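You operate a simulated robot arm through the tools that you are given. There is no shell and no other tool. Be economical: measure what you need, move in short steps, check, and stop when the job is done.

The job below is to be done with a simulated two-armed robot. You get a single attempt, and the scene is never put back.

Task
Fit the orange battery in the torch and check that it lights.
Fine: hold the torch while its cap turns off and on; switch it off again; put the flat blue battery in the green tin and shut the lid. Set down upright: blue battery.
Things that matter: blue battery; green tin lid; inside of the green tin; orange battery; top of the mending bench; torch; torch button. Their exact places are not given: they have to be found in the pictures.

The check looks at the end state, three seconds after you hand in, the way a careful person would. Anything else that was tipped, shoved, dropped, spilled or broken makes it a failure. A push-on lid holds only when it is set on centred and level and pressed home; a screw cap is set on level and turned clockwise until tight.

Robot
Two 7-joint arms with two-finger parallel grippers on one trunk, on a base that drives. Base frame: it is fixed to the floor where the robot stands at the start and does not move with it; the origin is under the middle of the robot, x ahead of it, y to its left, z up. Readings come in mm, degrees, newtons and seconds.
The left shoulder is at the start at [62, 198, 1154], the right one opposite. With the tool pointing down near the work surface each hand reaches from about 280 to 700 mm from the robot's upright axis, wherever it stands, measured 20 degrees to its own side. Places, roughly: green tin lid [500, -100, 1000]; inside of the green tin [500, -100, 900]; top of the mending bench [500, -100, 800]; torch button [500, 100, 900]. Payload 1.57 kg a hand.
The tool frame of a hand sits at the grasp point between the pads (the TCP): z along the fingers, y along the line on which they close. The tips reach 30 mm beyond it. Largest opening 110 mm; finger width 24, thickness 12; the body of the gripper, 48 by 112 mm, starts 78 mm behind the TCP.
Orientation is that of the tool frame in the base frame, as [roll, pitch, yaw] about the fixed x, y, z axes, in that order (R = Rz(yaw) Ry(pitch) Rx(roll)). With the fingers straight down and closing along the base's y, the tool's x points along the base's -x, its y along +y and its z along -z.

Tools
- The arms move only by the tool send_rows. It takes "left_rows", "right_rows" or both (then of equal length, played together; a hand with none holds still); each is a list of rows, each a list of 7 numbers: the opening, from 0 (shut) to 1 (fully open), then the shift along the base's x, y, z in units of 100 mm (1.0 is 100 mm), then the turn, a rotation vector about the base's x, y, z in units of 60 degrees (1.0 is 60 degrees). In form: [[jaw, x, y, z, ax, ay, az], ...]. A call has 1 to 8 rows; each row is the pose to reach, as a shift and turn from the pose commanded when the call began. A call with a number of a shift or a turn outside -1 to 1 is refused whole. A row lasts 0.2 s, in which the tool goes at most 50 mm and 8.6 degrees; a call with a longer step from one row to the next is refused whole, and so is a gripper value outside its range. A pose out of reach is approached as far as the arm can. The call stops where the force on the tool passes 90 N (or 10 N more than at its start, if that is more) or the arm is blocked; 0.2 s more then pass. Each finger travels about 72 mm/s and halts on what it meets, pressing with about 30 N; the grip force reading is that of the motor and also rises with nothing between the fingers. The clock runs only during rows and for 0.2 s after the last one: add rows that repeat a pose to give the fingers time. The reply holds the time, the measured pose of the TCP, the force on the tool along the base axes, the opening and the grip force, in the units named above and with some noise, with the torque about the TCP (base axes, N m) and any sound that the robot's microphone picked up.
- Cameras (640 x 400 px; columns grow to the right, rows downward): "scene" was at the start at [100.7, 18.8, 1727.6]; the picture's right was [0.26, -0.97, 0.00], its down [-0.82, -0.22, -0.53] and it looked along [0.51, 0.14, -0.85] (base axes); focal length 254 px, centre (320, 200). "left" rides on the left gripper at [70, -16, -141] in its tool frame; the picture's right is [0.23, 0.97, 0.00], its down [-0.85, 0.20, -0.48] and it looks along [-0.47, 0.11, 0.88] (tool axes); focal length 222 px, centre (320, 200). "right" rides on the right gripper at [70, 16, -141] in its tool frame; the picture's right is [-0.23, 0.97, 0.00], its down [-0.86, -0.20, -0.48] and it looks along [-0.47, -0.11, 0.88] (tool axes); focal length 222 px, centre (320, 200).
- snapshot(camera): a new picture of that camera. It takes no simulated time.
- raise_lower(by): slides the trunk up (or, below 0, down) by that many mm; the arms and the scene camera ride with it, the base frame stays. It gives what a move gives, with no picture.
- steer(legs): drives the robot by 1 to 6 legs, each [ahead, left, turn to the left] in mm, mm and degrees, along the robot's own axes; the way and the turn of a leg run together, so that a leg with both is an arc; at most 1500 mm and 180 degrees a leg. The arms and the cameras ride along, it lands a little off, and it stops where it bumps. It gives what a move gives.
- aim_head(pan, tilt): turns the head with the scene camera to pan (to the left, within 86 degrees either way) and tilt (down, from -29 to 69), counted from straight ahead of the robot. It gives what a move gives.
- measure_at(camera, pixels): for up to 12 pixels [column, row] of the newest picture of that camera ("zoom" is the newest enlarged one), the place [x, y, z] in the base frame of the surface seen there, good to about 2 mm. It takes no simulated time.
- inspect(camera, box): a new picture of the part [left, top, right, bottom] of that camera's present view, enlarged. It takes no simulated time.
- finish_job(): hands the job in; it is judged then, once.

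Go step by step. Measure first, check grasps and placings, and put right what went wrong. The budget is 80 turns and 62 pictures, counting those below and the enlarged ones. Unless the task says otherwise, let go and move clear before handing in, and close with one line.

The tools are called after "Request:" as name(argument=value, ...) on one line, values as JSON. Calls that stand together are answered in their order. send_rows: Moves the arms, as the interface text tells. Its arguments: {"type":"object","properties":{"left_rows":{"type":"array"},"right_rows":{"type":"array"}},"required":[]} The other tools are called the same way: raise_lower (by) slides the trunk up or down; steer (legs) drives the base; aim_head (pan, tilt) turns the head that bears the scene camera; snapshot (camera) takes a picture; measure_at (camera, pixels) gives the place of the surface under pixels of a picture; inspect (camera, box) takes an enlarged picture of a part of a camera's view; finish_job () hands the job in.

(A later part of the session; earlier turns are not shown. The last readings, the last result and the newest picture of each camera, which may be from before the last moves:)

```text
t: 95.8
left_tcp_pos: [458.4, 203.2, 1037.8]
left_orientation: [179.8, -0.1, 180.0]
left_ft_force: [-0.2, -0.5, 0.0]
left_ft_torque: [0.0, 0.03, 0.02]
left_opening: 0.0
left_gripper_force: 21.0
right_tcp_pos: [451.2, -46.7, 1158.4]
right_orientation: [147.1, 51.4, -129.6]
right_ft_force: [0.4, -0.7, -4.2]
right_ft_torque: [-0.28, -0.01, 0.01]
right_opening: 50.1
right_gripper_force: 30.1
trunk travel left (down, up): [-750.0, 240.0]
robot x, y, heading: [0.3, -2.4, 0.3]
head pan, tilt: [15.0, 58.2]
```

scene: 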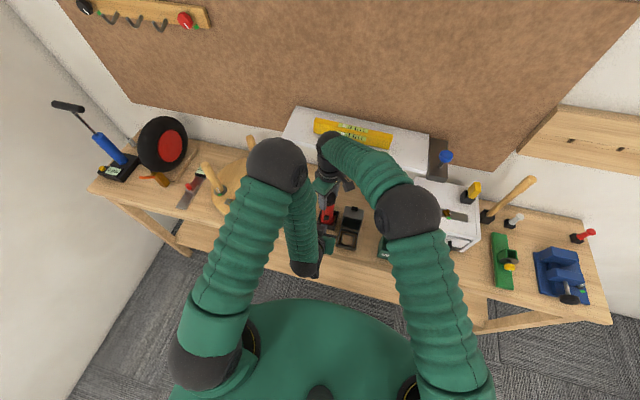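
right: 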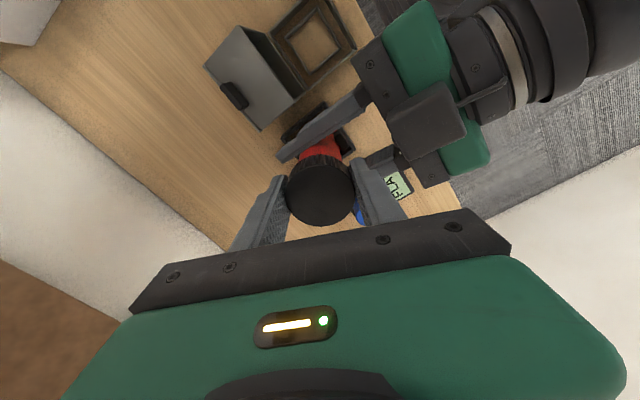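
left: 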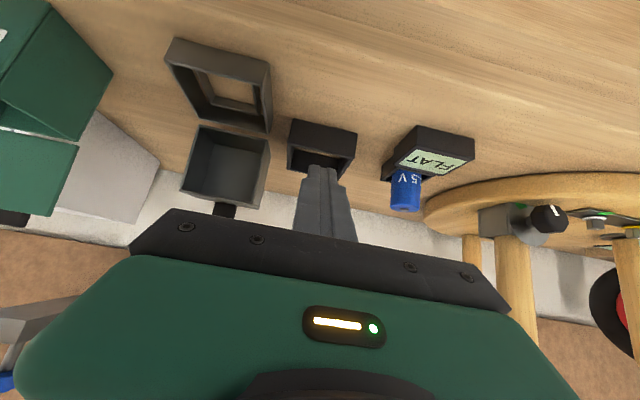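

Torch tilted fine. Now I'll turn the left hand toward -y, moving back and up to view the lens.

Request:
send_rows(left_rows=[[0, 0, 0.1, 0.2, -0.1, 0, 0], [0, 0, 0.2, 0.4, -0.22, 0, 0], [0, 0, 0.3, 0.6, -0.35, 0, 0], [0, 0, 0.45, 0.8, -0.48, 0, 0], [0, 0, 0.6, 0.85, -0.61, 0, 0], [0, 0, 0.7, 0.85, -0.74, 0, 0], [0, 0, 0.8, 0.85, -0.87, 0, 0], [0, 0, 0.87, 0.85, -1, 0, 0]])

Request:
snapshot(camera="left")

```text
t: 97.6
left_tcp_pos: [458.4, 294.9, 1123.8]
left_orientation: [-119.7, 0.1, -179.9]
left_ft_force: [0.4, -0.6, -0.3]
left_ft_torque: [-0.01, 0.02, -0.03]
left_opening: 0.2
left_gripper_force: 21.5
right_tcp_pos: [451.1, -41.6, 1158.1]
right_orientation: [147.4, 51.0, -129.2]
right_ft_force: [-0.3, 0.5, -5.5]
right_ft_torque: [-0.33, 0.0, 0.02]
right_opening: 50.4
right_gripper_force: 30.5
trunk travel left (down, up): [-750.0, 240.0]
robot x, y, heading: [0.7, 1.7, 0.2]
head pan, tilt: [15.0, 58.2]
```

```text
19 pictures are left
```

left: 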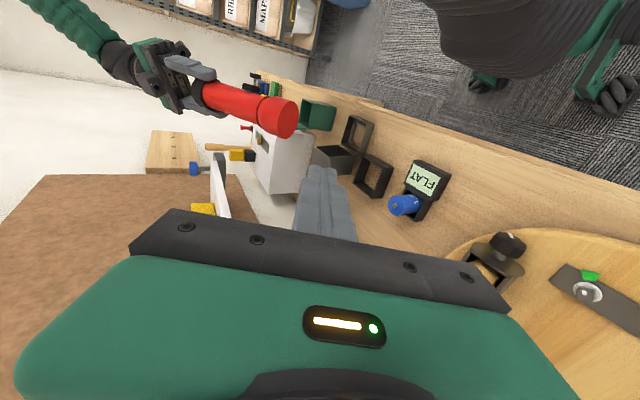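

The lens end is now visible at (285,117). Zooming in on it.

Request:
inspect(camera="left", box=[180, 60, 320, 150])

```text
4.44 times, centred on (250, 105) of left
```

zoom: 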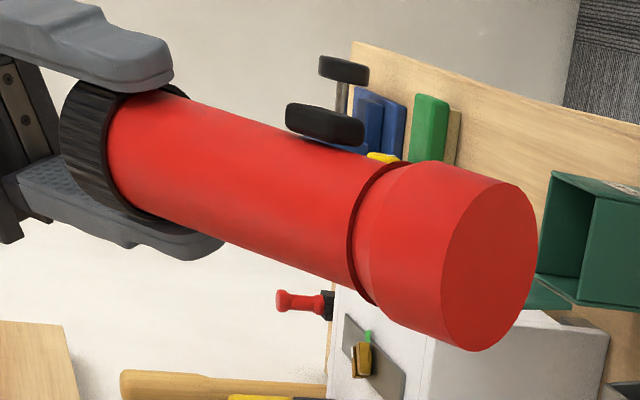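

The base is plain red with a dark ring, so nothing is lit; the cap is probably not fully tight. I'll reverse these moves, put the torch back in its tray and tighten further.

Request:
send_rows(left_rows=[[0, 0, -0.07, 0, 0.12, 0, 0], [0, 0, -0.17, 0, 0.25, 0, 0], [0, 0, -0.27, 0, 0.38, 0, 0], [0, 0, -0.42, 0, 0.51, 0, 0], [0, 0, -0.57, 0, 0.64, 0, 0], [0, 0, -0.67, -0.2, 0.77, 0, 0], [0, 0, -0.77, -0.4, 0.9, 0, 0], [0, 0, -0.77, -0.5, 1, 0, 0]], right_rows=[[0.3, 0, 0, 0, -0.11, 0, 0], [0.3, 0, 0, 0, -0.24, 0, 0], [0.3, 0, 0, 0, -0.37, 0, 0], [0.3, 0, 0, 0, -0.5, 0, 0], [0.3, 0, 0, 0, -0.63, 0, 0], [0.3, 0, 0, 0, -0.76, 0, 0], [0.3, 0, 0, 0, -0.89, 0, 0], [0.3, 0, 0, 0, -0.97, 0, 0]])

Request:
send_rows(right_rows=[[0.3, 0.2, 0.3, 0, 0, 0, 0], [0.3, 0.4, 0.6, 0, 0, 0, 0], [0.3, 0.6, 0.9, 0, 0, 0, 0], [0.3, 0.8, 1, 0, 0, 0, 0], [0.3, 0.88, 1, 0, 0, 0, 0], [0.3, 0.88, 1, 0, 0, 0, 0]])

```text
t: 99.4
left_tcp_pos: [457.7, 215.4, 1073.0]
left_orientation: [180.0, 0.2, -180.0]
left_ft_force: [0.0, -0.4, -0.1]
left_ft_torque: [0.0, -0.02, -0.03]
left_opening: 0.0
left_gripper_force: 21.4
right_tcp_pos: [451.2, -44.1, 1158.6]
right_orientation: [-179.9, -0.2, -113.4]
right_ft_force: [-0.1, 0.0, -4.4]
right_ft_torque: [0.04, 0.02, 0.0]
right_opening: 50.6
right_gripper_force: 30.0
trunk travel left (down, up): [-750.0, 240.0]
robot x, y, heading: [0.8, 2.3, -0.1]
head pan, tilt: [15.0, 58.2]
```

```text
t: 100.8
left_tcp_pos: [455.9, 214.7, 1072.3]
left_orientation: [180.0, 0.1, -180.0]
left_ft_force: [1.3, -0.6, -0.1]
left_ft_torque: [-0.05, 0.01, -0.01]
left_opening: 0.0
left_gripper_force: 21.2
right_tcp_pos: [540.5, 56.4, 1159.4]
right_orientation: [179.9, -0.2, -113.4]
right_ft_force: [-0.2, 0.4, -3.6]
right_ft_torque: [-0.02, 0.01, -0.02]
right_opening: 50.2
right_gripper_force: 30.0
trunk travel left (down, up): [-750.0, 240.0]
robot x, y, heading: [-1.7, 2.2, -0.1]
head pan, tilt: [15.0, 58.2]
```

Back over the tray side. I'll move to (539,106.5) and lower into the tray.

Request:
send_rows(right_rows=[[0.3, -0.01, 0.25, 0, 0, 0, 0], [0.3, -0.01, 0.5, 0, 0, 0, 0], [0.3, -0.01, 0.5, -0.25, 0, 0, 0], [0.3, -0.01, 0.5, -0.5, 0, 0, 0], [0.3, -0.01, 0.5, -0.75, 0, 0, 0], [0.3, -0.01, 0.5, -0.95, 0, 0, 0], [0.3, -0.01, 0.5, -0.95, 0, 0, 0]])

Request:
inspect(camera="scene", box=[270, 150, 398, 230])

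```text
t: 102.4
left_tcp_pos: [456.8, 215.5, 1072.3]
left_orientation: [-179.9, 0.2, 179.9]
left_ft_force: [0.2, -0.1, -0.7]
left_ft_torque: [0.0, -0.02, 0.0]
left_opening: 0.1
left_gripper_force: 21.4
right_tcp_pos: [536.3, 106.3, 1063.5]
right_orientation: [180.0, -0.2, -113.3]
right_ft_force: [0.3, 0.0, -4.6]
right_ft_torque: [-0.04, 0.02, 0.04]
right_opening: 50.2
right_gripper_force: 30.0
trunk travel left (down, up): [-750.0, 240.0]
robot x, y, heading: [-1.8, -1.0, 0.1]
head pan, tilt: [15.0, 58.2]
```

```text
5.00 times, centred on (334, 190) of scene
```

zoom: 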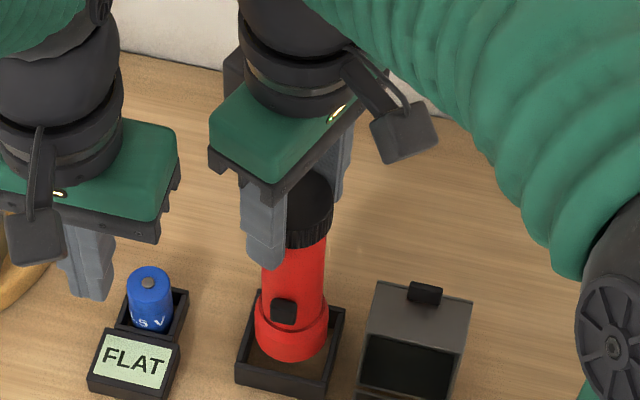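

Aligned over the tray. I'll lower the torch into it, and bring the left hand back in front of the torch at the same time.

Request:
send_rows(right_rows=[[0.3, 0.005, 0, -0.1, 0, 0, 0], [0.3, 0.005, 0, -0.2, 0, 0, 0], [0.3, 0.005, 0, -0.28, 0, 0, 0], [0.3, 0.005, 0, -0.35, 0, 0, 0], [0.3, 0.005, 0, -0.4, 0, 0, 0], [0.3, 0.005, 0, -0.43, 0, 0, 0], [0.3, 0.005, 0, -0.45, 0, 0, 0], [0.3, 0.005, 0, -0.45, 0, 0, 0]], left_rows=[[0, 0, -0.1, -0.1, 0, -0.1, 0], [0, 0, -0.25, -0.2, 0, -0.2, 0], [0, 0, -0.4, -0.35, 0, -0.3, 0], [0, 0, -0.55, -0.5, 0, -0.4, 0], [0, 0, -0.7, -0.65, 0, -0.5, 0], [0, 0, -0.85, -0.8, 0, -0.6, 0], [0, 0, -1, -0.9, 0, -0.7, 0], [0, 0, -1, -1, 0, -0.76, 0]])

Request:
send_rows(left_rows=[[0.15, 0, -0.05, -0.1, 0, 0, 0], [0.3, 0, -0.09, -0.2, 0, 0, 0], [0.45, 0, -0.09, -0.22, 0, 0, 0], [0.6, 0, -0.09, -0.22, 0, 0, 0], [0.65, 0, -0.09, -0.22, 0, 0, 0], [0.65, 0, -0.09, -0.22, 0, 0, 0]])

```text
t: 104.2
left_tcp_pos: [458.4, 114.5, 974.4]
left_orientation: [180.0, 45.8, -179.8]
left_ft_force: [-0.2, -0.2, -0.7]
left_ft_torque: [0.01, -0.02, 0.01]
left_opening: 0.0
left_gripper_force: 21.5
right_tcp_pos: [539.0, 104.7, 1018.1]
right_orientation: [-180.0, -0.1, -113.4]
right_ft_force: [-1.6, -1.1, 2.3]
right_ft_torque: [0.07, 0.07, 0.01]
right_opening: 50.1
right_gripper_force: 29.9
trunk travel left (down, up): [-750.0, 240.0]
robot x, y, heading: [0.1, -0.8, 0.2]
head pan, tilt: [15.0, 58.2]
```

```text
t: 105.6
left_tcp_pos: [457.0, 106.7, 952.5]
left_orientation: [180.0, 45.7, -180.0]
left_ft_force: [0.3, 0.2, 0.4]
left_ft_torque: [0.0, -0.01, -0.02]
left_opening: 71.4
left_gripper_force: 0.1
right_tcp_pos: [537.2, 104.3, 1019.4]
right_orientation: [-180.0, 0.0, -113.3]
right_ft_force: [-0.1, -1.0, 0.8]
right_ft_torque: [0.08, -0.06, -0.02]
right_opening: 50.2
right_gripper_force: 30.1
trunk travel left (down, up): [-750.0, 240.0]
robot x, y, heading: [-3.2, 4.7, -0.2]
head pan, tilt: [15.0, 58.2]
```

Torch is seated in the tray. I'll move the left hand forward round the body and grip it.

Request:
send_rows(left_rows=[[0.65, 0.08, 0, -0.01, 0, -0.1, 0], [0.65, 0.17, 0, -0.02, 0, -0.18, 0], [0.65, 0.3, 0, -0.02, 0, -0.26, 0], [0.65, 0.45, 0, -0.02, 0, -0.32, 0], [0.65, 0.6, 0, -0.02, 0, -0.37, 0], [0.65, 0.75, 0, -0.02, 0, -0.41, 0], [0.65, 0.82, 0, -0.02, 0, -0.41, 0]])

Request:
send_rows(left_rows=[[0.5, 0, 0, 0, 0, 0, 0], [0.4, 0, 0, 0, 0, 0, 0], [0.3, 0, 0, 0, 0, 0, 0], [0.25, 0, 0, 0, 0, 0, 0], [0.25, 0, 0, 0, 0, 0, 0], [0.25, 0, 0, 0, 0, 0, 0]])

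Request:
send_rows(right_rows=[[0.5, 0, 0, 0, 0, 0, 0], [0.7, 0, 0, 0, 0, 0, 0], [0.7, 0, 0, 0, 0, 0, 0.14], [0.7, 0, 0, 0, 0, 0, 0.28], [0.7, 0, 0, 0, 0, 0, 0.42], [0.7, 0, 0, 0, 0, 0, 0.56], [0.7, 0, 0, 0, 0, 0, 0.7], [0.7, 0, 0, 0, 0, 0, 0.84]])

Request:
send_rows(right_rows=[[0.7, 0, 0, 0, 0, 0, 0.14], [0.7, 0, 0, 0, 0, 0, 0.28], [0.7, 0, 0, 0, 0, 0, 0.42], [0.7, 0, 0, 0, 0, 0, 0.56], [0.7, 0, 0, 0, 0, 0, 0.7], [0.7, 0, 0, 0, 0, 0, 0.84], [0.7, 0, 0, 0, 0, 0, 0.98]])

Request:
send_rows(right_rows=[[0.7, 0, 0, 0, 0, 0, 0.14], [0.7, 0, 0, 0, 0, 0, 0.28], [0.7, 0, 0, 0, 0, 0, 0.42], [0.7, 0, 0, 0, 0, 0, 0.56], [0.7, 0, 0, 0, 0, 0, 0.7], [0.7, 0, 0, 0, 0, 0, 0.82]])

```text
t: 107.2
left_tcp_pos: [538.2, 106.5, 950.7]
left_orientation: [-179.9, 70.2, -180.0]
left_ft_force: [-0.5, 0.8, -0.4]
left_ft_torque: [0.04, -0.01, 0.01]
left_opening: 71.5
left_gripper_force: 0.1
right_tcp_pos: [536.6, 106.5, 1019.8]
right_orientation: [-180.0, -0.1, -113.4]
right_ft_force: [0.0, -1.1, 0.3]
right_ft_torque: [0.16, 0.02, 0.02]
right_opening: 50.0
right_gripper_force: 29.9
trunk travel left (down, up): [-750.0, 240.0]
robot x, y, heading: [1.6, -4.0, -0.1]
head pan, tilt: [15.0, 58.2]
```

```text
t: 108.6
left_tcp_pos: [538.5, 106.2, 947.8]
left_orientation: [-180.0, 70.2, -179.9]
left_ft_force: [2.5, 0.2, -0.3]
left_ft_torque: [-0.08, 0.17, 0.04]
left_opening: 40.9
left_gripper_force: 29.7
right_tcp_pos: [537.1, 106.2, 1018.2]
right_orientation: [180.0, -0.3, -113.4]
right_ft_force: [-3.0, -0.2, 1.0]
right_ft_torque: [0.15, 0.05, -0.01]
right_opening: 50.4
right_gripper_force: 30.3
trunk travel left (down, up): [-750.0, 240.0]
robot x, y, heading: [-1.2, -2.9, -0.3]
head pan, tilt: [15.0, 58.2]
```

```text
t: 110.4
left_tcp_pos: [540.0, 106.1, 948.8]
left_orientation: [180.0, 70.2, 180.0]
left_ft_force: [0.0, -0.1, -0.1]
left_ft_torque: [-0.03, -0.05, -0.02]
left_opening: 40.9
left_gripper_force: 29.8
right_tcp_pos: [538.1, 105.0, 1017.7]
right_orientation: [-180.0, -0.1, -62.9]
right_ft_force: [-0.4, 0.1, 0.1]
right_ft_torque: [0.0, 0.0, 0.03]
right_opening: 76.9
right_gripper_force: 0.0
trunk travel left (down, up): [-750.0, 240.0]
robot x, y, heading: [-4.9, 3.2, -0.2]
head pan, tilt: [15.0, 58.2]
```

```text
t: 112.0
left_tcp_pos: [539.4, 105.2, 948.5]
left_orientation: [-179.9, 70.3, -179.9]
left_ft_force: [-1.7, -0.2, -0.3]
left_ft_torque: [-0.03, -0.03, -0.01]
left_opening: 40.6
left_gripper_force: 29.6
right_tcp_pos: [538.4, 106.9, 1018.6]
right_orientation: [179.9, 0.0, -4.2]
right_ft_force: [0.1, 0.7, 0.2]
right_ft_torque: [-0.02, 0.02, -0.02]
right_opening: 77.1
right_gripper_force: 0.0
trunk travel left (down, up): [-750.0, 240.0]
robot x, y, heading: [-1.5, 2.1, 0.1]
head pan, tilt: [15.0, 58.2]
```

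```text
t: 113.4
left_tcp_pos: [538.5, 107.0, 949.3]
left_orientation: [180.0, 70.3, -180.0]
left_ft_force: [-0.9, 1.0, -0.3]
left_ft_torque: [0.03, -0.03, 0.04]
left_opening: 40.8
left_gripper_force: 29.6
right_tcp_pos: [538.2, 106.1, 1019.2]
right_orientation: [-179.9, 0.0, 45.1]
right_ft_force: [0.3, 0.3, 0.4]
right_ft_torque: [0.04, 0.01, 0.02]
right_opening: 76.9
right_gripper_force: 0.0
trunk travel left (down, up): [-750.0, 240.0]
robot x, y, heading: [-1.6, -2.0, 0.1]
head pan, tilt: [15.0, 58.2]
```

Grip the cap and turn clockwise again, watching torque.

Request:
send_rows(right_rows=[[0.55, 0, 0, -0.01, 0, 0, 0], [0.4, 0, 0, -0.01, 0, 0, 0], [0.3, 0, 0, -0.01, 0, 0, 0], [0.3, 0, 0, -0.01, 0, 0, 0], [0.3, 0, 0, -0.01, 0, 0, 0]])

Request:
send_rows(right_rows=[[0.3, 0, 0, 0, 0, 0, -0.14], [0.3, 0, 0, 0, 0, 0, -0.28], [0.3, 0, 0, 0, 0, 0, -0.42], [0.3, 0, 0, 0, 0, 0, -0.56], [0.3, 0, 0, 0, 0, 0, -0.7], [0.3, 0, 0, 0, 0, 0, -0.84]])

Request:
send_rows(right_rows=[[0.3, 0, 0, 0, 0, 0, -0.14], [0.3, 0, 0, 0, 0, 0, -0.28], [0.3, 0, 0, 0, 0, 0, -0.42], [0.3, 0, 0, 0, 0, 0, -0.56], [0.3, 0, 0, 0, 0, 0, -0.7], [0.3, 0, 0, 0, 0, 0, -0.84]])

Request:
send_rows(right_rows=[[0.3, 0, 0, 0, 0, 0, -0.14], [0.3, 0, 0, 0, 0, 0, -0.28], [0.3, 0, 0, 0, 0, 0, -0.42], [0.3, 0, 0, 0, 0, 0, -0.56], [0.3, 0, 0, 0, 0, 0, -0.7], [0.3, 0, 0, 0, 0, 0, -0.84], [0.3, 0, 0, 0, 0, 0, -0.95]])

Request:
inspect(camera="right", box=[220, 60, 420, 240])

```text
t: 114.6
left_tcp_pos: [539.8, 106.5, 948.3]
left_orientation: [-180.0, 70.3, -179.8]
left_ft_force: [-1.5, 0.6, 0.1]
left_ft_torque: [0.07, -0.13, 0.04]
left_opening: 40.8
left_gripper_force: 29.6
right_tcp_pos: [537.2, 106.8, 1017.9]
right_orientation: [180.0, 0.0, 44.9]
right_ft_force: [1.0, -0.3, 1.4]
right_ft_torque: [-0.01, -0.06, -0.03]
right_opening: 48.4
right_gripper_force: 30.1
trunk travel left (down, up): [-750.0, 240.0]
robot x, y, heading: [-1.4, 3.3, -0.3]
head pan, tilt: [15.0, 58.2]
```

```text
t: 116.0
left_tcp_pos: [539.6, 105.1, 948.3]
left_orientation: [-179.8, 70.2, -179.9]
left_ft_force: [-7.1, -2.2, 3.9]
left_ft_torque: [0.12, -0.3, -0.02]
left_opening: 40.8
left_gripper_force: 30.1
right_tcp_pos: [536.2, 105.2, 1017.0]
right_orientation: [-180.0, 0.0, -5.7]
right_ft_force: [5.8, 2.5, -5.9]
right_ft_torque: [0.04, -0.09, -0.04]
right_opening: 48.5
right_gripper_force: 30.1
trunk travel left (down, up): [-750.0, 240.0]
robot x, y, heading: [-0.9, -2.8, 0.2]
head pan, tilt: [15.0, 58.2]
```

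```text
t: 117.4
left_tcp_pos: [538.7, 106.3, 949.4]
left_orientation: [-179.8, 70.3, -179.9]
left_ft_force: [-7.5, -3.1, 7.9]
left_ft_torque: [0.22, -0.4, -0.01]
left_opening: 40.9
left_gripper_force: 30.0
right_tcp_pos: [538.2, 106.1, 1016.4]
right_orientation: [179.9, -0.1, -56.0]
right_ft_force: [8.2, 3.1, -12.0]
right_ft_torque: [0.0, -0.08, 0.03]
right_opening: 48.1
right_gripper_force: 30.4
trunk travel left (down, up): [-750.0, 240.0]
robot x, y, heading: [2.8, 0.2, -0.0]
head pan, tilt: [15.0, 58.2]
```

```text
t: 119.0
left_tcp_pos: [538.8, 104.6, 948.1]
left_orientation: [-179.6, 70.3, -179.7]
left_ft_force: [-4.0, -23.5, 6.6]
left_ft_torque: [0.71, -0.37, -0.58]
left_opening: 41.4
left_gripper_force: 29.7
right_tcp_pos: [541.3, 105.6, 1019.0]
right_orientation: [-179.9, 0.3, -113.3]
right_ft_force: [4.7, 22.7, -10.6]
right_ft_torque: [0.94, 0.01, 0.56]
right_opening: 47.2
right_gripper_force: 30.5
trunk travel left (down, up): [-750.0, 240.0]
robot x, y, heading: [-0.2, 1.9, -0.2]
head pan, tilt: [15.0, 58.2]
```

```text
2.22 times, centred on (320, 150) of right
```

zoom: 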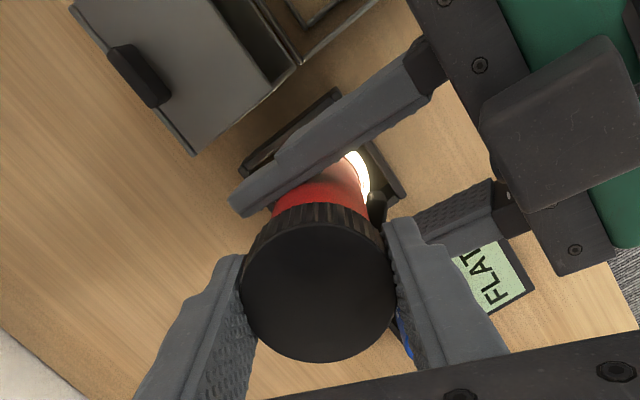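

Now the torque reached 0.56 N·m (tight) and the torch head glows white at (355,170), so it is lit. I'll relax and regrip the cap with the right hand, then take the left off to press the button again.

Request:
send_rows(right_rows=[[0.5, 0, 0, 0, 0, 0, 0], [0.6, 0, 0, 0, 0, 0, 0], [0.6, 0, 0, 0, 0, 0, 0], [0.5, 0, 0, 0, 0, 0, 0], [0.4, 0, 0, 0, 0, 0, 0], [0.3, 0, 0, 0, 0, 0, 0], [0.3, 0, 0, 0, 0, 0, 0]])

Request:
send_rows(left_rows=[[0.4, 0, 0, 0, 0, 0, 0], [0.55, 0, 0, 0, 0, 0, 0], [0.65, 0, 0, 0, 0, 0, 0], [0.65, -0.15, 0, 0, 0, 0.04, 0], [0.65, -0.3, 0, 0, 0, 0.08, 0], [0.65, -0.45, 0, 0, 0, 0.13, 0], [0.65, -0.6, 0, 0, 0, 0.18, 0], [0.65, -0.65, 0, 0, 0, 0.25, 0]])

Request:
send_rows(left_rows=[[0.65, -0.05, 0, 0.02, 0, 0.1, 0], [0.65, -0.1, 0, 0.02, 0, 0.16, 0], [0.65, -0.15, 0, 0.02, 0, 0.16, 0], [0.65, -0.15, 0, 0.02, 0, 0.16, 0]])

Request:
snapshot(camera="left")

```text
t: 120.6
left_tcp_pos: [539.5, 106.1, 948.2]
left_orientation: [-179.9, 70.2, -179.9]
left_ft_force: [9.1, -4.4, -5.5]
left_ft_torque: [0.27, 0.51, 0.0]
left_opening: 41.3
left_gripper_force: 30.3
right_tcp_pos: [537.7, 104.2, 1018.1]
right_orientation: [179.9, -0.2, -113.0]
right_ft_force: [-10.3, 5.3, 1.2]
right_ft_torque: [0.03, 0.2, 0.05]
right_opening: 48.7
right_gripper_force: 30.3
trunk travel left (down, up): [-750.0, 240.0]
robot x, y, heading: [0.7, -1.1, -0.0]
head pan, tilt: [15.0, 58.2]
```

```text
t: 122.4
left_tcp_pos: [472.6, 106.5, 949.6]
left_orientation: [-179.8, 55.4, -179.9]
left_ft_force: [0.0, -0.1, -0.2]
left_ft_torque: [0.0, -0.03, -0.02]
left_opening: 71.4
left_gripper_force: 0.1
right_tcp_pos: [535.3, 107.1, 1017.1]
right_orientation: [179.8, -0.3, -112.7]
right_ft_force: [-1.0, -0.3, 2.3]
right_ft_torque: [0.04, 0.13, 0.01]
right_opening: 48.4
right_gripper_force: 30.5
trunk travel left (down, up): [-750.0, 240.0]
robot x, y, heading: [0.8, -0.7, 0.0]
head pan, tilt: [15.0, 58.2]
```

```text
t: 123.4
left_tcp_pos: [458.1, 107.1, 952.0]
left_orientation: [-179.9, 45.7, 180.0]
left_ft_force: [0.2, 0.7, -0.5]
left_ft_torque: [-0.03, 0.04, -0.01]
left_opening: 71.6
left_gripper_force: 0.1
right_tcp_pos: [537.7, 106.0, 1017.3]
right_orientation: [-179.9, -0.2, -112.9]
right_ft_force: [-1.0, 0.9, -2.1]
right_ft_torque: [0.01, 0.06, 0.02]
right_opening: 48.1
right_gripper_force: 29.8
trunk travel left (down, up): [-750.0, 240.0]
robot x, y, heading: [3.2, -0.8, -0.1]
head pan, tilt: [15.0, 58.2]
```

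```text
15 pictures are left
```

left: 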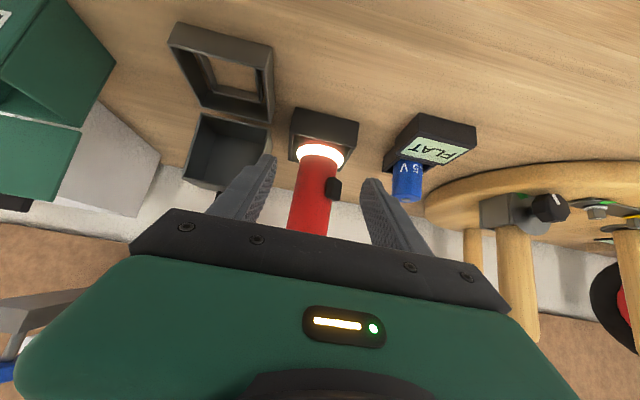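

The torch's light ring is clearly lit. The button has turned toward +y (334,189), so I'll measure it to see how far to rotate the torch back with the right hand.

Request:
measure_at(camera="left", pixels=[[334, 189], [330, 189], [338, 189], [334, 182], [334, 197], [312, 190]])

```text
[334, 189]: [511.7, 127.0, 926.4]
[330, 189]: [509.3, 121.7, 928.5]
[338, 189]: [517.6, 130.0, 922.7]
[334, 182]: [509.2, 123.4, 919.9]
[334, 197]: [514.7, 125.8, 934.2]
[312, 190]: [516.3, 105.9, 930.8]
```

The button is ~37° round. I'll rotate the torch CCW 37° with the right hand while closing the left fingers.

Request:
send_rows(right_rows=[[0.3, 0, 0, 0.01, 0, 0, 0.1], [0.3, 0, 0, 0.01, 0, 0, 0.22], [0.3, 0, 0, 0.01, 0, 0, 0.34], [0.3, 0, 0, 0.01, 0, 0, 0.46], [0.3, 0, 0, 0.01, 0, 0, 0.56], [0.3, 0, 0, 0.01, 0, 0, 0.62], [0.3, 0, 0, 0.01, 0, 0, 0.62]])

Request:
inspect(camera="left", box=[240, 90, 400, 240])

Request:
measure_at(camera="left", pixels=[[315, 182], [315, 190], [308, 186], [322, 186], [312, 205]])

Request:
send_rows(left_rows=[[0.5, 0, 0, 0, 0, 0, 0], [0.35, 0, 0, 0, 0, 0, 0], [0.2, 0, 0, 0, 0, 0, 0], [0.05, 0, 0, 0, 0, 0, 0], [0, 0, 0, 0, 0, 0, 0], [0, 0, 0, 0, 0, 0, 0]])

```text
t: 125.0
left_tcp_pos: [457.7, 107.1, 951.5]
left_orientation: [-179.9, 45.6, -180.0]
left_ft_force: [0.7, 0.3, -0.2]
left_ft_torque: [-0.01, -0.02, -0.02]
left_opening: 71.4
left_gripper_force: 0.1
right_tcp_pos: [538.9, 106.3, 1018.4]
right_orientation: [179.8, -0.1, -75.6]
right_ft_force: [-0.9, 0.1, -4.0]
right_ft_torque: [0.03, -0.03, -0.01]
right_opening: 48.1
right_gripper_force: 30.1
trunk travel left (down, up): [-750.0, 240.0]
robot x, y, heading: [-1.4, 2.7, -0.1]
head pan, tilt: [15.0, 58.2]
```

```text
2.67 times, centred on (320, 165) of left
```

zoom: 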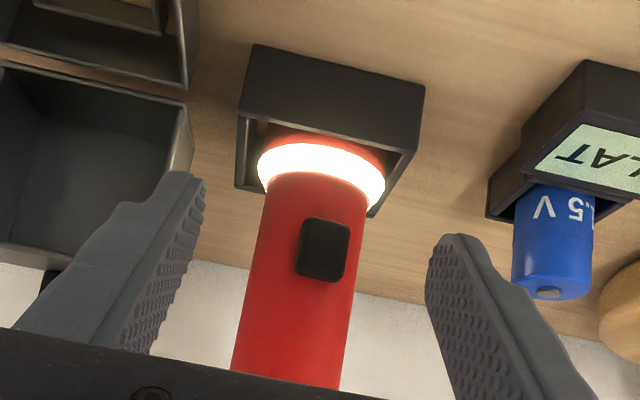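

```text
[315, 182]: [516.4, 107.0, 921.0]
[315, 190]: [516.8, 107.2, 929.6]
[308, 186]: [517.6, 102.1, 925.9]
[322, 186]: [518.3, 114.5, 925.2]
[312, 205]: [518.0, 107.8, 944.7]
```

```text
t: 126.4
left_tcp_pos: [458.7, 105.4, 950.5]
left_orientation: [180.0, 45.7, 180.0]
left_ft_force: [0.1, 0.5, -0.4]
left_ft_torque: [0.0, 0.01, -0.03]
left_opening: 0.0
left_gripper_force: 21.2
right_tcp_pos: [538.6, 106.0, 1018.2]
right_orientation: [180.0, -0.1, -75.6]
right_ft_force: [0.1, 0.5, -4.1]
right_ft_torque: [0.01, -0.03, 0.04]
right_opening: 47.6
right_gripper_force: 30.1
trunk travel left (down, up): [-750.0, 240.0]
robot x, y, heading: [-0.6, 1.6, -0.1]
head pan, tilt: [15.0, 58.2]
```

The button is nearly facing the robot again at y≈109, still lit. Pressing as before.

Request:
send_rows(left_rows=[[0, 0, 0.025, -0.13, 0, 0, 0], [0, 0.12, 0.025, -0.13, 0, 0, 0], [0, 0.17, 0.025, -0.13, 0, 0, 0], [0, 0.2, 0.025, -0.13, 0, 0, 0], [0, 0.23, 0.025, -0.13, 0, 0, 0], [0, 0.23, 0.025, -0.13, 0, 0, 0]])

Request:
send_rows(left_rows=[[0, -0.1, 0, 0, 0, 0, 0], [0, -0.25, 0, 0, 0, 0, 0]])

Request:
inspect(camera="left", box=[240, 90, 400, 240])

```text
t: 127.8
left_tcp_pos: [482.0, 109.3, 938.7]
left_orientation: [180.0, 45.6, -180.0]
left_ft_force: [-5.4, -0.3, 2.4]
left_ft_torque: [0.01, -0.02, -0.06]
left_opening: 0.0
left_gripper_force: 21.8
right_tcp_pos: [539.4, 105.7, 1018.6]
right_orientation: [-179.9, -0.2, -75.5]
right_ft_force: [5.6, -0.4, -5.8]
right_ft_torque: [0.04, -0.57, -0.05]
right_opening: 47.7
right_gripper_force: 30.2
trunk travel left (down, up): [-750.0, 240.0]
robot x, y, heading: [1.2, 1.7, 0.3]
head pan, tilt: [15.0, 58.2]
heard: click
```

```text
t: 128.4
left_tcp_pos: [456.1, 109.3, 938.8]
left_orientation: [-179.9, 45.7, -179.8]
left_ft_force: [0.7, 0.7, -0.7]
left_ft_torque: [-0.02, -0.01, 0.0]
left_opening: 0.0
left_gripper_force: 21.4
right_tcp_pos: [538.3, 106.6, 1018.3]
right_orientation: [179.9, -0.1, -75.7]
right_ft_force: [0.1, -0.3, -3.9]
right_ft_torque: [-0.01, -0.01, -0.01]
right_opening: 47.6
right_gripper_force: 30.1
trunk travel left (down, up): [-750.0, 240.0]
robot x, y, heading: [-1.2, 0.5, 0.0]
head pan, tilt: [15.0, 58.2]
```

```text
2.67 times, centred on (320, 165) of left
```

zoom: 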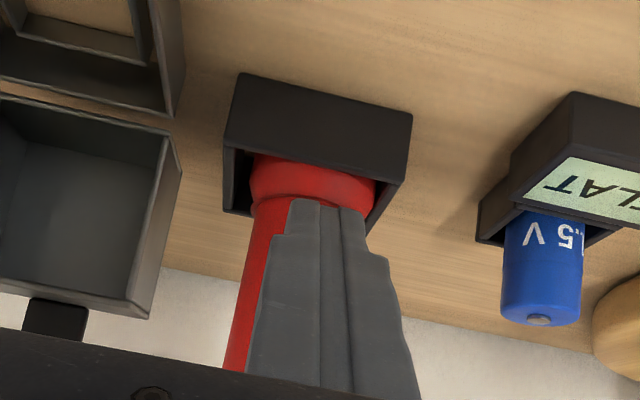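

The torch is off. I'll set it down the last millimetre, release the cap and rise, while the left hand retreats.

Request:
send_rows(right_rows=[[0.3, 0, 0, -0.015, 0, 0, 0], [0.3, 0, 0, -0.02, 0, 0, 0], [0.3, 0, 0, -0.02, 0, 0, 0], [0.45, 0, 0, -0.02, 0, 0, 0], [0.6, 0, 0, -0.02, 0, 0, 0], [0.75, 0, 0, -0.02, 0, 0, 0], [0.75, 0, 0, 0.1, 0, 0, 0], [0.75, 0, 0, 0.4, 0, 0, 0]])

Request:
send_rows(right_rows=[[0.75, 0, 0, 0.3, 0, 0, 0], [0.75, 0, 0, 0.6, 0, 0, 0], [0.75, 0, -0.25, 0.8, 0, 0, 0], [0.75, 0, -0.5, 0.8, 0, 0, 0], [0.75, 0, -0.75, 0.8, 0, 0, 0], [0.75, 0, -1, 0.8, 0, 0, 0]])

Request:
send_rows(left_rows=[[0, 0, 0.1, 0.15, 0, 0.09, 0], [0, 0, 0.25, 0.3, 0, 0.19, 0], [0, 0, 0.4, 0.45, 0, 0.29, 0], [0, 0, 0.6, 0.6, 0, 0.39, 0], [0, 0, 0.8, 0.75, 0, 0.49, 0], [0, 0.1, 0.9, 0.9, 0, 0.59, 0], [0, 0.2, 1, 1, 0, 0.69, 0], [0.2, 0.3, 1, 1, 0, 0.76, 0]])

Request:
snapshot(camera="scene")

```text
t: 130.2
left_tcp_pos: [455.2, 108.6, 939.7]
left_orientation: [179.9, 45.8, 180.0]
left_ft_force: [0.3, -0.8, 0.0]
left_ft_torque: [-0.05, 0.02, -0.02]
left_opening: 0.1
left_gripper_force: 20.9
right_tcp_pos: [536.4, 105.7, 1058.2]
right_orientation: [180.0, -0.2, -75.6]
right_ft_force: [0.0, -0.3, 0.6]
right_ft_torque: [0.01, -0.04, 0.0]
right_opening: 82.8
right_gripper_force: 0.3
trunk travel left (down, up): [-750.0, 240.0]
robot x, y, heading: [-1.0, -2.0, -0.2]
head pan, tilt: [15.0, 58.2]
```

```text
t: 131.6
left_tcp_pos: [456.3, 108.1, 940.1]
left_orientation: [179.9, 45.6, -180.0]
left_ft_force: [0.1, 0.2, 0.5]
left_ft_torque: [-0.02, 0.0, -0.02]
left_opening: 0.0
left_gripper_force: 21.5
right_tcp_pos: [536.9, 4.9, 1139.3]
right_orientation: [-180.0, -0.1, -75.6]
right_ft_force: [0.1, -0.7, 0.2]
right_ft_torque: [0.02, 0.02, 0.02]
right_opening: 82.3
right_gripper_force: 0.2
trunk travel left (down, up): [-750.0, 240.0]
robot x, y, heading: [-0.7, 0.5, 0.2]
head pan, tilt: [15.0, 58.2]
```

```text
t: 133.4
left_tcp_pos: [487.7, 209.7, 1037.1]
left_orientation: [-180.0, -0.1, -180.0]
left_ft_force: [0.1, 0.3, 0.0]
left_ft_torque: [-0.01, 0.02, 0.02]
left_opening: 22.0
left_gripper_force: 0.1
right_tcp_pos: [538.0, 6.5, 1138.7]
right_orientation: [179.8, -0.1, -75.6]
right_ft_force: [0.3, 0.5, 0.7]
right_ft_torque: [-0.05, -0.03, 0.02]
right_opening: 82.7
right_gripper_force: 0.0
trunk travel left (down, up): [-750.0, 240.0]
robot x, y, heading: [-1.2, 1.3, 0.3]
head pan, tilt: [15.0, 58.2]
```

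```text
12 pictures are left
```

scene: 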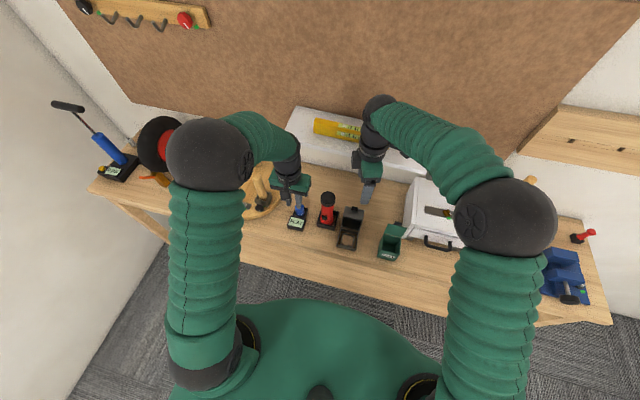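

Torch stands upright in its tray, off. Now the tin: a zoom to measure its opening and lid.

Request:
inspect(camera="scene", box=[352, 215, 432, 265])

```text
8.00 times, centred on (392, 240) of scene
```

zoom: 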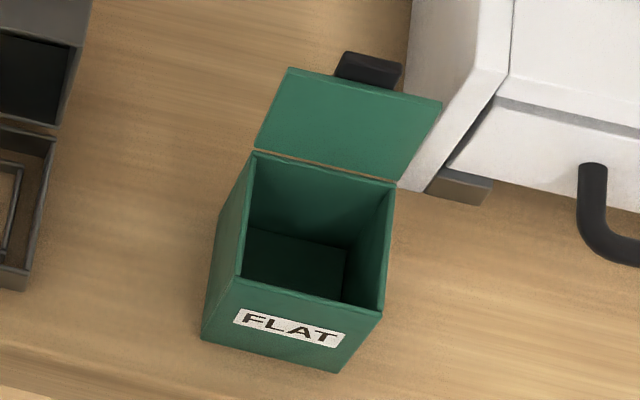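

Request:
measure_at(camera="zoom", pixels=[[237, 280], [381, 313], [253, 154], [394, 186], [290, 265], [310, 240], [256, 144], [396, 177], [290, 72], [438, 104], [370, 68], [348, 125]])

Request:
measure_at(camera="zoom", pixels=[[310, 296], [325, 172], [246, 217], [388, 250], [300, 230], [360, 300], [320, 265], [262, 270]])

```text
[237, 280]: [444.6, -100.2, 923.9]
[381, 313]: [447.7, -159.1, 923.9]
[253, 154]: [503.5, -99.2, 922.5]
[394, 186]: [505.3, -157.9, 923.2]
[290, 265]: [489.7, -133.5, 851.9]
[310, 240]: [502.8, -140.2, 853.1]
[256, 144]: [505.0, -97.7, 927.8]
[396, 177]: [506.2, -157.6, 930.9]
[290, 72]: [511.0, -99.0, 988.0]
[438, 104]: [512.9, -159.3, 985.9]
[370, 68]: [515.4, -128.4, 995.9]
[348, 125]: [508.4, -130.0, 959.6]
```

```text
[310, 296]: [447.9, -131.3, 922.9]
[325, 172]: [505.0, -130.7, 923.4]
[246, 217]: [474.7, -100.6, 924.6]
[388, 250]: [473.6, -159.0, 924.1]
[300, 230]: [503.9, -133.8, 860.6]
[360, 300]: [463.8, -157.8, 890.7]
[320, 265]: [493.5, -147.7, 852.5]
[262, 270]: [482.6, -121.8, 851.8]
```

Tin interior is about 57×57 mm, centre (475.5,-129.5), rim z 923.5, floor 852; the lid stands up at the back with its tab at z 996. Now left goes over the blue battery and right moves aside.

Request:
send_rows(left_rows=[[0.3, 0.1, 0.01, 0, 0, 0, 0], [0.4, 0.25, 0.03, 0, 0, 0, 0], [0.5, 0.4, 0.03, 0, 0, 0, 0], [0.55, 0.5, 0.03, 0, 0, 0, 0], [0.55, 0.5, 0.03, -0.2, 0, 0, 0], [0.55, 0.5, 0.03, -0.4, 0, 0, 0], [0.55, 0.5, 0.03, -0.4, 0, 0, 0]], right_rows=[[0.75, -0.1, -0.2, 0, 0, 0, 0], [0.75, -0.2, -0.4, 0, 0, 0, 0], [0.75, -0.4, -0.6, 0.1, 0, 0, 0], [0.75, -0.6, -0.8, 0.2, 0, 0, 0], [0.75, -0.8, -1, 0.3, 0, 0, 0], [0.75, -0.9, -1, 0.3, 0, 0, 0], [0.75, -0.9, -1, 0.3, 0, 0, 0]])

Request:
send_rows(right_rows=[[0.75, 0, -0.25, 0, 0, 0, 0], [0.75, 0, -0.5, 0, 0, 0, 0], [0.75, 0, -0.75, 0, 0, 0, 0], [0.75, 0, -1, 0, 0, 0, 0]])

Request:
send_rows(right_rows=[[0.75, 0, -0.25, 0, 0, 0, 0], [0.75, 0, -0.5, 0, 0, 0, 0], [0.75, 0, -0.75, 0, 0, 0, 0], [0.75, 0, -1, 0, 0, 0, 0]])

Request:
inspect(camera="left", box=[260, 100, 400, 240])

```text
t: 135.0
left_tcp_pos: [538.2, 211.9, 998.1]
left_orientation: [180.0, 0.0, 179.9]
left_ft_force: [1.0, 0.0, -0.7]
left_ft_torque: [0.0, 0.01, 0.02]
left_opening: 60.5
left_gripper_force: 0.0
right_tcp_pos: [446.2, -95.1, 1168.0]
right_orientation: [180.0, 0.0, -75.6]
right_ft_force: [0.0, 0.3, 0.3]
right_ft_torque: [0.0, 0.03, 0.01]
right_opening: 82.5
right_gripper_force: 0.0
trunk travel left (down, up): [-750.0, 240.0]
robot x, y, heading: [1.2, 1.1, -0.1]
head pan, tilt: [15.0, 58.2]
```

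```text
t: 136.0
left_tcp_pos: [537.3, 210.5, 998.2]
left_orientation: [180.0, 0.1, 179.9]
left_ft_force: [0.5, -0.6, -1.2]
left_ft_torque: [0.01, 0.0, 0.0]
left_opening: 60.8
left_gripper_force: 0.1
right_tcp_pos: [446.2, -196.9, 1169.1]
right_orientation: [-180.0, 0.0, -75.6]
right_ft_force: [0.6, 0.0, -0.2]
right_ft_torque: [0.03, 0.0, 0.01]
right_opening: 82.6
right_gripper_force: 0.1
trunk travel left (down, up): [-750.0, 240.0]
robot x, y, heading: [0.1, -2.2, 0.1]
head pan, tilt: [15.0, 58.2]
```

```text
t: 137.0
left_tcp_pos: [538.0, 210.6, 998.3]
left_orientation: [179.9, 0.0, 179.9]
left_ft_force: [0.2, -0.8, 0.6]
left_ft_torque: [-0.01, 0.0, 0.0]
left_opening: 60.8
left_gripper_force: 0.1
right_tcp_pos: [449.1, -296.3, 1168.9]
right_orientation: [-180.0, 0.0, -75.6]
right_ft_force: [0.6, 0.5, 0.8]
right_ft_torque: [0.03, 0.01, -0.01]
right_opening: 82.6
right_gripper_force: 0.1
trunk travel left (down, up): [-750.0, 240.0]
robot x, y, heading: [-3.2, 0.0, 0.2]
head pan, tilt: [15.0, 58.2]
```

```text
2.86 times, centred on (330, 170) of left
```

zoom: 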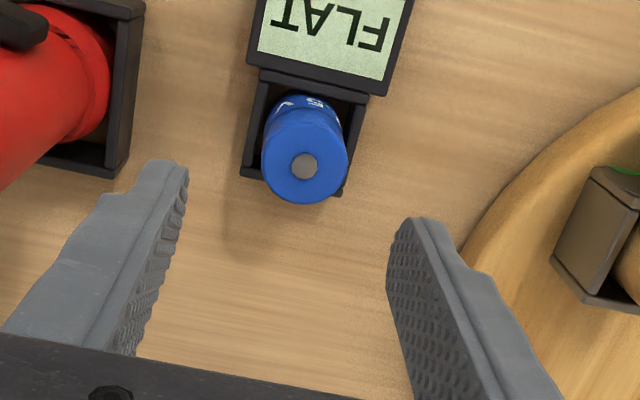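

Request:
measure_at(camera="zoom", pixels=[[304, 166], [266, 160], [343, 160], [300, 196], [310, 124], [256, 120], [350, 140]])

```text
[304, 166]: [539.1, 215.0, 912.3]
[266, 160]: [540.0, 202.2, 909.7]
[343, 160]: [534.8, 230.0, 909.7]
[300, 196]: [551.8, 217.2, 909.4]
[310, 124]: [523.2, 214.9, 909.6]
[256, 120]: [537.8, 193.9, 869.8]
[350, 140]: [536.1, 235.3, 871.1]
```

Blue centre is (538.5,215.5), top z 909.6. I'll lower to TCP z≈930 (tips ~9 mm below the top) and grip, then lift a little.

Request:
send_rows(left_rows=[[0.55, 0, 0.035, -0.2, 0, 0, 0], [0.55, 0, 0.035, -0.45, 0, 0, 0], [0.55, 0, 0.035, -0.69, 0, 0, 0], [0.45, 0, 0.035, -0.69, 0, 0, 0], [0.35, 0, 0.035, -0.69, 0, 0, 0], [0.2, 0, 0.035, -0.69, 0, 0, 0], [0.2, 0, 0.035, -0.69, 0, 0, 0], [0.2, 0, 0.035, -0.69, 0, 0, 0]])

Request:
send_rows(left_rows=[[0.2, 0, 0, 0.1, 0, 0, 0], [0.2, 0, 0, 0.3, 0, 0, 0], [0.2, 0, 0, 0.6, 0, 0, 0], [0.2, 0, 0, 1, 0, 0, 0], [0.2, 0, 0, 1, 0, 0, 0]])

Request:
snapshot(camera="left")

```text
t: 138.8
left_tcp_pos: [536.1, 213.7, 929.5]
left_orientation: [180.0, 0.1, -180.0]
left_ft_force: [-0.3, 2.3, 1.6]
left_ft_torque: [0.0, -0.01, 0.01]
left_opening: 31.8
left_gripper_force: 29.8
right_tcp_pos: [448.3, -294.9, 1169.4]
right_orientation: [180.0, -0.1, -75.5]
right_ft_force: [0.3, -0.7, 0.2]
right_ft_torque: [0.03, -0.02, 0.01]
right_opening: 82.5
right_gripper_force: 0.1
trunk travel left (down, up): [-750.0, 240.0]
robot x, y, heading: [-0.0, 0.7, 0.0]
head pan, tilt: [15.0, 58.2]
```

```text
t: 140.0
left_tcp_pos: [537.7, 215.1, 1027.9]
left_orientation: [-180.0, 0.1, 180.0]
left_ft_force: [-0.3, -0.1, -0.6]
left_ft_torque: [-0.03, 0.03, -0.02]
left_opening: 31.7
left_gripper_force: 29.7
right_tcp_pos: [450.4, -294.5, 1168.5]
right_orientation: [179.8, -0.1, -75.6]
right_ft_force: [0.5, 0.5, 0.1]
right_ft_torque: [-0.02, 0.02, 0.0]
right_opening: 82.4
right_gripper_force: 0.1
trunk travel left (down, up): [-750.0, 240.0]
robot x, y, heading: [3.9, -0.7, 0.1]
head pan, tilt: [15.0, 58.2]
```

```text
9 pictures are left
```

left: 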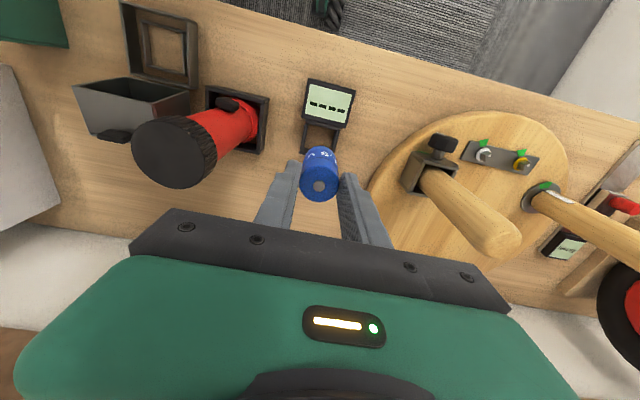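

Blue is held firmly (31.7 mm). I'll raise, shift to x≈475 and travel to the tin.

Request:
send_rows(left_rows=[[0.2, 0, 0, 0.3, 0, 0, 0], [0.2, -0.2, 0, 0.6, 0, 0, 0], [0.2, -0.4, -0.2, 0.9, 0, 0, 0], [0.2, -0.6, -0.4, 0.9, 0, 0, 0], [0.2, -0.62, -0.7, 0.9, 0, 0, 0], [0.2, -0.62, -1, 0.9, 0, 0, 0]])

Request:
send_rows(left_rows=[[0.2, 0, -0.3, 0, 0, 0, 0], [0.2, 0, -0.65, 0, 0, 0, 0], [0.2, 0, -1, 0, 0, 0, 0]])

Request:
send_rows(left_rows=[[0.2, 0, -0.3, 0, 0, 0, 0], [0.2, 0, -0.65, 0, 0, 0, 0], [0.2, 0, -1, 0, 0, 0, 0]])

Request:
send_rows(left_rows=[[0.2, 0, -0.15, 0, 0, 0, 0], [0.2, 0, -0.35, 0, 0, 0, 0], [0.2, 0, -0.45, 0, 0, 0, 0], [0.2, 0, -0.45, 0, 0, 0, 0]])

```text
t: 141.4
left_tcp_pos: [476.5, 113.5, 1119.1]
left_orientation: [179.9, 0.2, -180.0]
left_ft_force: [-0.3, -0.2, -1.5]
left_ft_torque: [0.02, 0.0, -0.05]
left_opening: 31.8
left_gripper_force: 30.1
right_tcp_pos: [447.9, -296.4, 1167.7]
right_orientation: [-180.0, 0.1, -75.6]
right_ft_force: [-0.7, -0.9, 0.2]
right_ft_torque: [0.01, -0.01, 0.02]
right_opening: 82.8
right_gripper_force: 0.2
trunk travel left (down, up): [-750.0, 240.0]
robot x, y, heading: [-3.8, 0.8, 0.0]
head pan, tilt: [15.0, 58.2]
```

```text
t: 142.2
left_tcp_pos: [477.0, 13.7, 1117.6]
left_orientation: [179.8, 0.0, -179.9]
left_ft_force: [0.6, 0.4, -1.1]
left_ft_torque: [0.0, 0.0, -0.03]
left_opening: 31.5
left_gripper_force: 30.1
right_tcp_pos: [449.3, -297.3, 1167.9]
right_orientation: [179.9, 0.1, -75.6]
right_ft_force: [-0.5, -1.0, 0.0]
right_ft_torque: [0.01, -0.04, 0.0]
right_opening: 82.4
right_gripper_force: 0.1
trunk travel left (down, up): [-750.0, 240.0]
robot x, y, heading: [-0.7, 1.1, -0.1]
head pan, tilt: [15.0, 58.2]
```

```text
t: 143.0
left_tcp_pos: [479.0, -88.9, 1124.0]
left_orientation: [-179.8, 0.4, -179.6]
left_ft_force: [0.4, -0.1, -2.3]
left_ft_torque: [-0.01, 0.02, 0.0]
left_opening: 31.7
left_gripper_force: 29.5
right_tcp_pos: [448.5, -299.8, 1168.9]
right_orientation: [180.0, 0.1, -75.7]
right_ft_force: [-0.5, 0.6, 0.0]
right_ft_torque: [0.0, -0.04, -0.02]
right_opening: 82.7
right_gripper_force: 0.1
trunk travel left (down, up): [-750.0, 240.0]
robot x, y, heading: [-1.7, 2.7, 0.0]
head pan, tilt: [15.0, 58.2]
```

```text
t: 144.2
left_tcp_pos: [502.3, -94.3, 1128.6]
left_orientation: [-179.3, 1.1, -175.3]
left_ft_force: [0.6, -0.1, -1.4]
left_ft_torque: [0.03, 0.02, -0.02]
left_opening: 31.7
left_gripper_force: 30.1
right_tcp_pos: [447.6, -293.7, 1168.2]
right_orientation: [-179.9, -0.2, -75.6]
right_ft_force: [0.4, -0.5, 0.3]
right_ft_torque: [-0.03, -0.01, 0.0]
right_opening: 82.5
right_gripper_force: 0.1
trunk travel left (down, up): [-750.0, 240.0]
robot x, y, heading: [-2.2, -3.8, 0.2]
head pan, tilt: [15.0, 58.2]
stopped in row 4 (left hand): the arm was blocked; the commanded pose is now the measured one
```

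The left arm is at its limit here. I'll back it off to about y≈-20, then strafe the base 110 mm to the right so the hand ends near the tin.

Request:
send_rows(left_rows=[[0.2, -0.1, 0.2, 0, 0, 0, -0.04], [0.2, -0.2, 0.4, 0, 0, 0, -0.08], [0.2, -0.26, 0.7, 0, -0.01, -0.02, -0.08], [0.2, -0.26, 0.7, 0, -0.01, -0.02, -0.08]])

Request:
steer(legs=[[0, -110, 0]])

```text
t: 145.2
left_tcp_pos: [470.6, -31.1, 1131.0]
left_orientation: [-178.8, 2.2, 179.3]
left_ft_force: [0.5, -0.2, -1.1]
left_ft_torque: [0.02, -0.01, 0.0]
left_opening: 31.6
left_gripper_force: 30.2
right_tcp_pos: [448.0, -293.9, 1169.2]
right_orientation: [180.0, -0.1, -75.6]
right_ft_force: [0.7, 0.4, 0.3]
right_ft_torque: [0.01, 0.03, 0.0]
right_opening: 82.4
right_gripper_force: 0.0
trunk travel left (down, up): [-750.0, 240.0]
robot x, y, heading: [-0.9, -3.6, 0.2]
head pan, tilt: [15.0, 58.2]
```

```text
t: 146.4
left_tcp_pos: [471.4, -100.5, 1132.1]
left_orientation: [-177.3, 2.1, 179.9]
left_ft_force: [-0.4, 1.0, -1.3]
left_ft_torque: [-0.09, 0.04, 0.01]
left_opening: 31.6
left_gripper_force: 29.6
right_tcp_pos: [446.6, -364.5, 1178.4]
right_orientation: [179.7, -1.7, -75.2]
right_ft_force: [-0.1, 0.3, 0.1]
right_ft_torque: [-0.01, 0.06, 0.0]
right_opening: 82.6
right_gripper_force: 0.0
trunk travel left (down, up): [-750.0, 240.0]
robot x, y, heading: [2.1, -103.6, 0.2]
head pan, tilt: [15.0, 58.2]
```

After strafing, the readings may still be settling. I'll send a hold and read again.

Request:
send_rows(left_rows=[[0.2, 0, 0, 0, 0, 0, 0], [0.2, 0, 0, 0, 0, 0, 0]])

```text
t: 147.0
left_tcp_pos: [471.2, -132.9, 1131.4]
left_orientation: [-179.0, 2.2, 179.8]
left_ft_force: [-0.4, 0.1, -2.2]
left_ft_torque: [0.02, 0.01, -0.04]
left_opening: 31.8
left_gripper_force: 30.0
right_tcp_pos: [447.3, -397.3, 1169.5]
right_orientation: [-179.8, 0.0, -75.1]
right_ft_force: [0.0, -0.5, -0.2]
right_ft_torque: [0.0, -0.02, 0.01]
right_opening: 82.5
right_gripper_force: 0.1
trunk travel left (down, up): [-750.0, 240.0]
robot x, y, heading: [-0.9, -103.9, 0.3]
head pan, tilt: [15.0, 58.2]
```

Settled at (471,-133). I'll correct tilt and position, and lower to just above the rim for a check.

Request:
send_rows(left_rows=[[0.2, 0.02, 0.02, 0, 0.017, 0.036, 0], [0.2, 0.04, 0.035, 0, 0.017, 0.036, 0], [0.2, 0.04, 0.035, -0.3, 0.017, 0.036, 0], [0.2, 0.04, 0.035, -0.6, 0.017, 0.036, 0], [0.2, 0.04, 0.035, -0.9, 0.017, 0.036, 0], [0.2, 0.04, 0.035, -0.9, 0.017, 0.036, 0]])

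Request:
inspect(camera="left", box=[220, 80, 420, 240])

```text
t: 148.4
left_tcp_pos: [474.0, -133.1, 1040.1]
left_orientation: [179.9, 0.0, 179.7]
left_ft_force: [0.6, -0.6, -0.4]
left_ft_torque: [-0.02, -0.03, -0.02]
left_opening: 31.7
left_gripper_force: 30.3
right_tcp_pos: [446.6, -401.7, 1168.8]
right_orientation: [-179.8, 0.2, -75.3]
right_ft_force: [-0.8, 0.1, -0.1]
right_ft_torque: [0.08, -0.03, -0.02]
right_opening: 82.7
right_gripper_force: 0.1
trunk travel left (down, up): [-750.0, 240.0]
robot x, y, heading: [1.0, -105.3, -0.1]
head pan, tilt: [15.0, 58.2]
```

```text
2.50 times, centred on (320, 160) of left
```

zoom: 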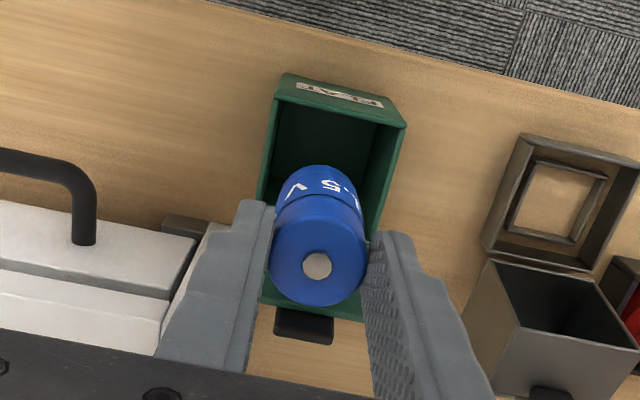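

Good view of battery and tin. I'll measure both in the same picture.

Request:
measure_at(camera="zoom", pixels=[[317, 265], [274, 258], [362, 265], [316, 302], [282, 78], [403, 124], [340, 105], [265, 180], [387, 200], [320, 170], [300, 328]])

```text
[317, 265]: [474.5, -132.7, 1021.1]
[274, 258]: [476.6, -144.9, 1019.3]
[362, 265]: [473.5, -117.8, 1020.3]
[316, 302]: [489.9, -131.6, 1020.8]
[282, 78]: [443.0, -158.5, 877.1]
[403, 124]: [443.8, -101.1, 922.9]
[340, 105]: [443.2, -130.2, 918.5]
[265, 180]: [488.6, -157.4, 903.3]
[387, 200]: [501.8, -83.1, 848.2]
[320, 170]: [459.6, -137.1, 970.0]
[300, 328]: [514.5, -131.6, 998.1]
```

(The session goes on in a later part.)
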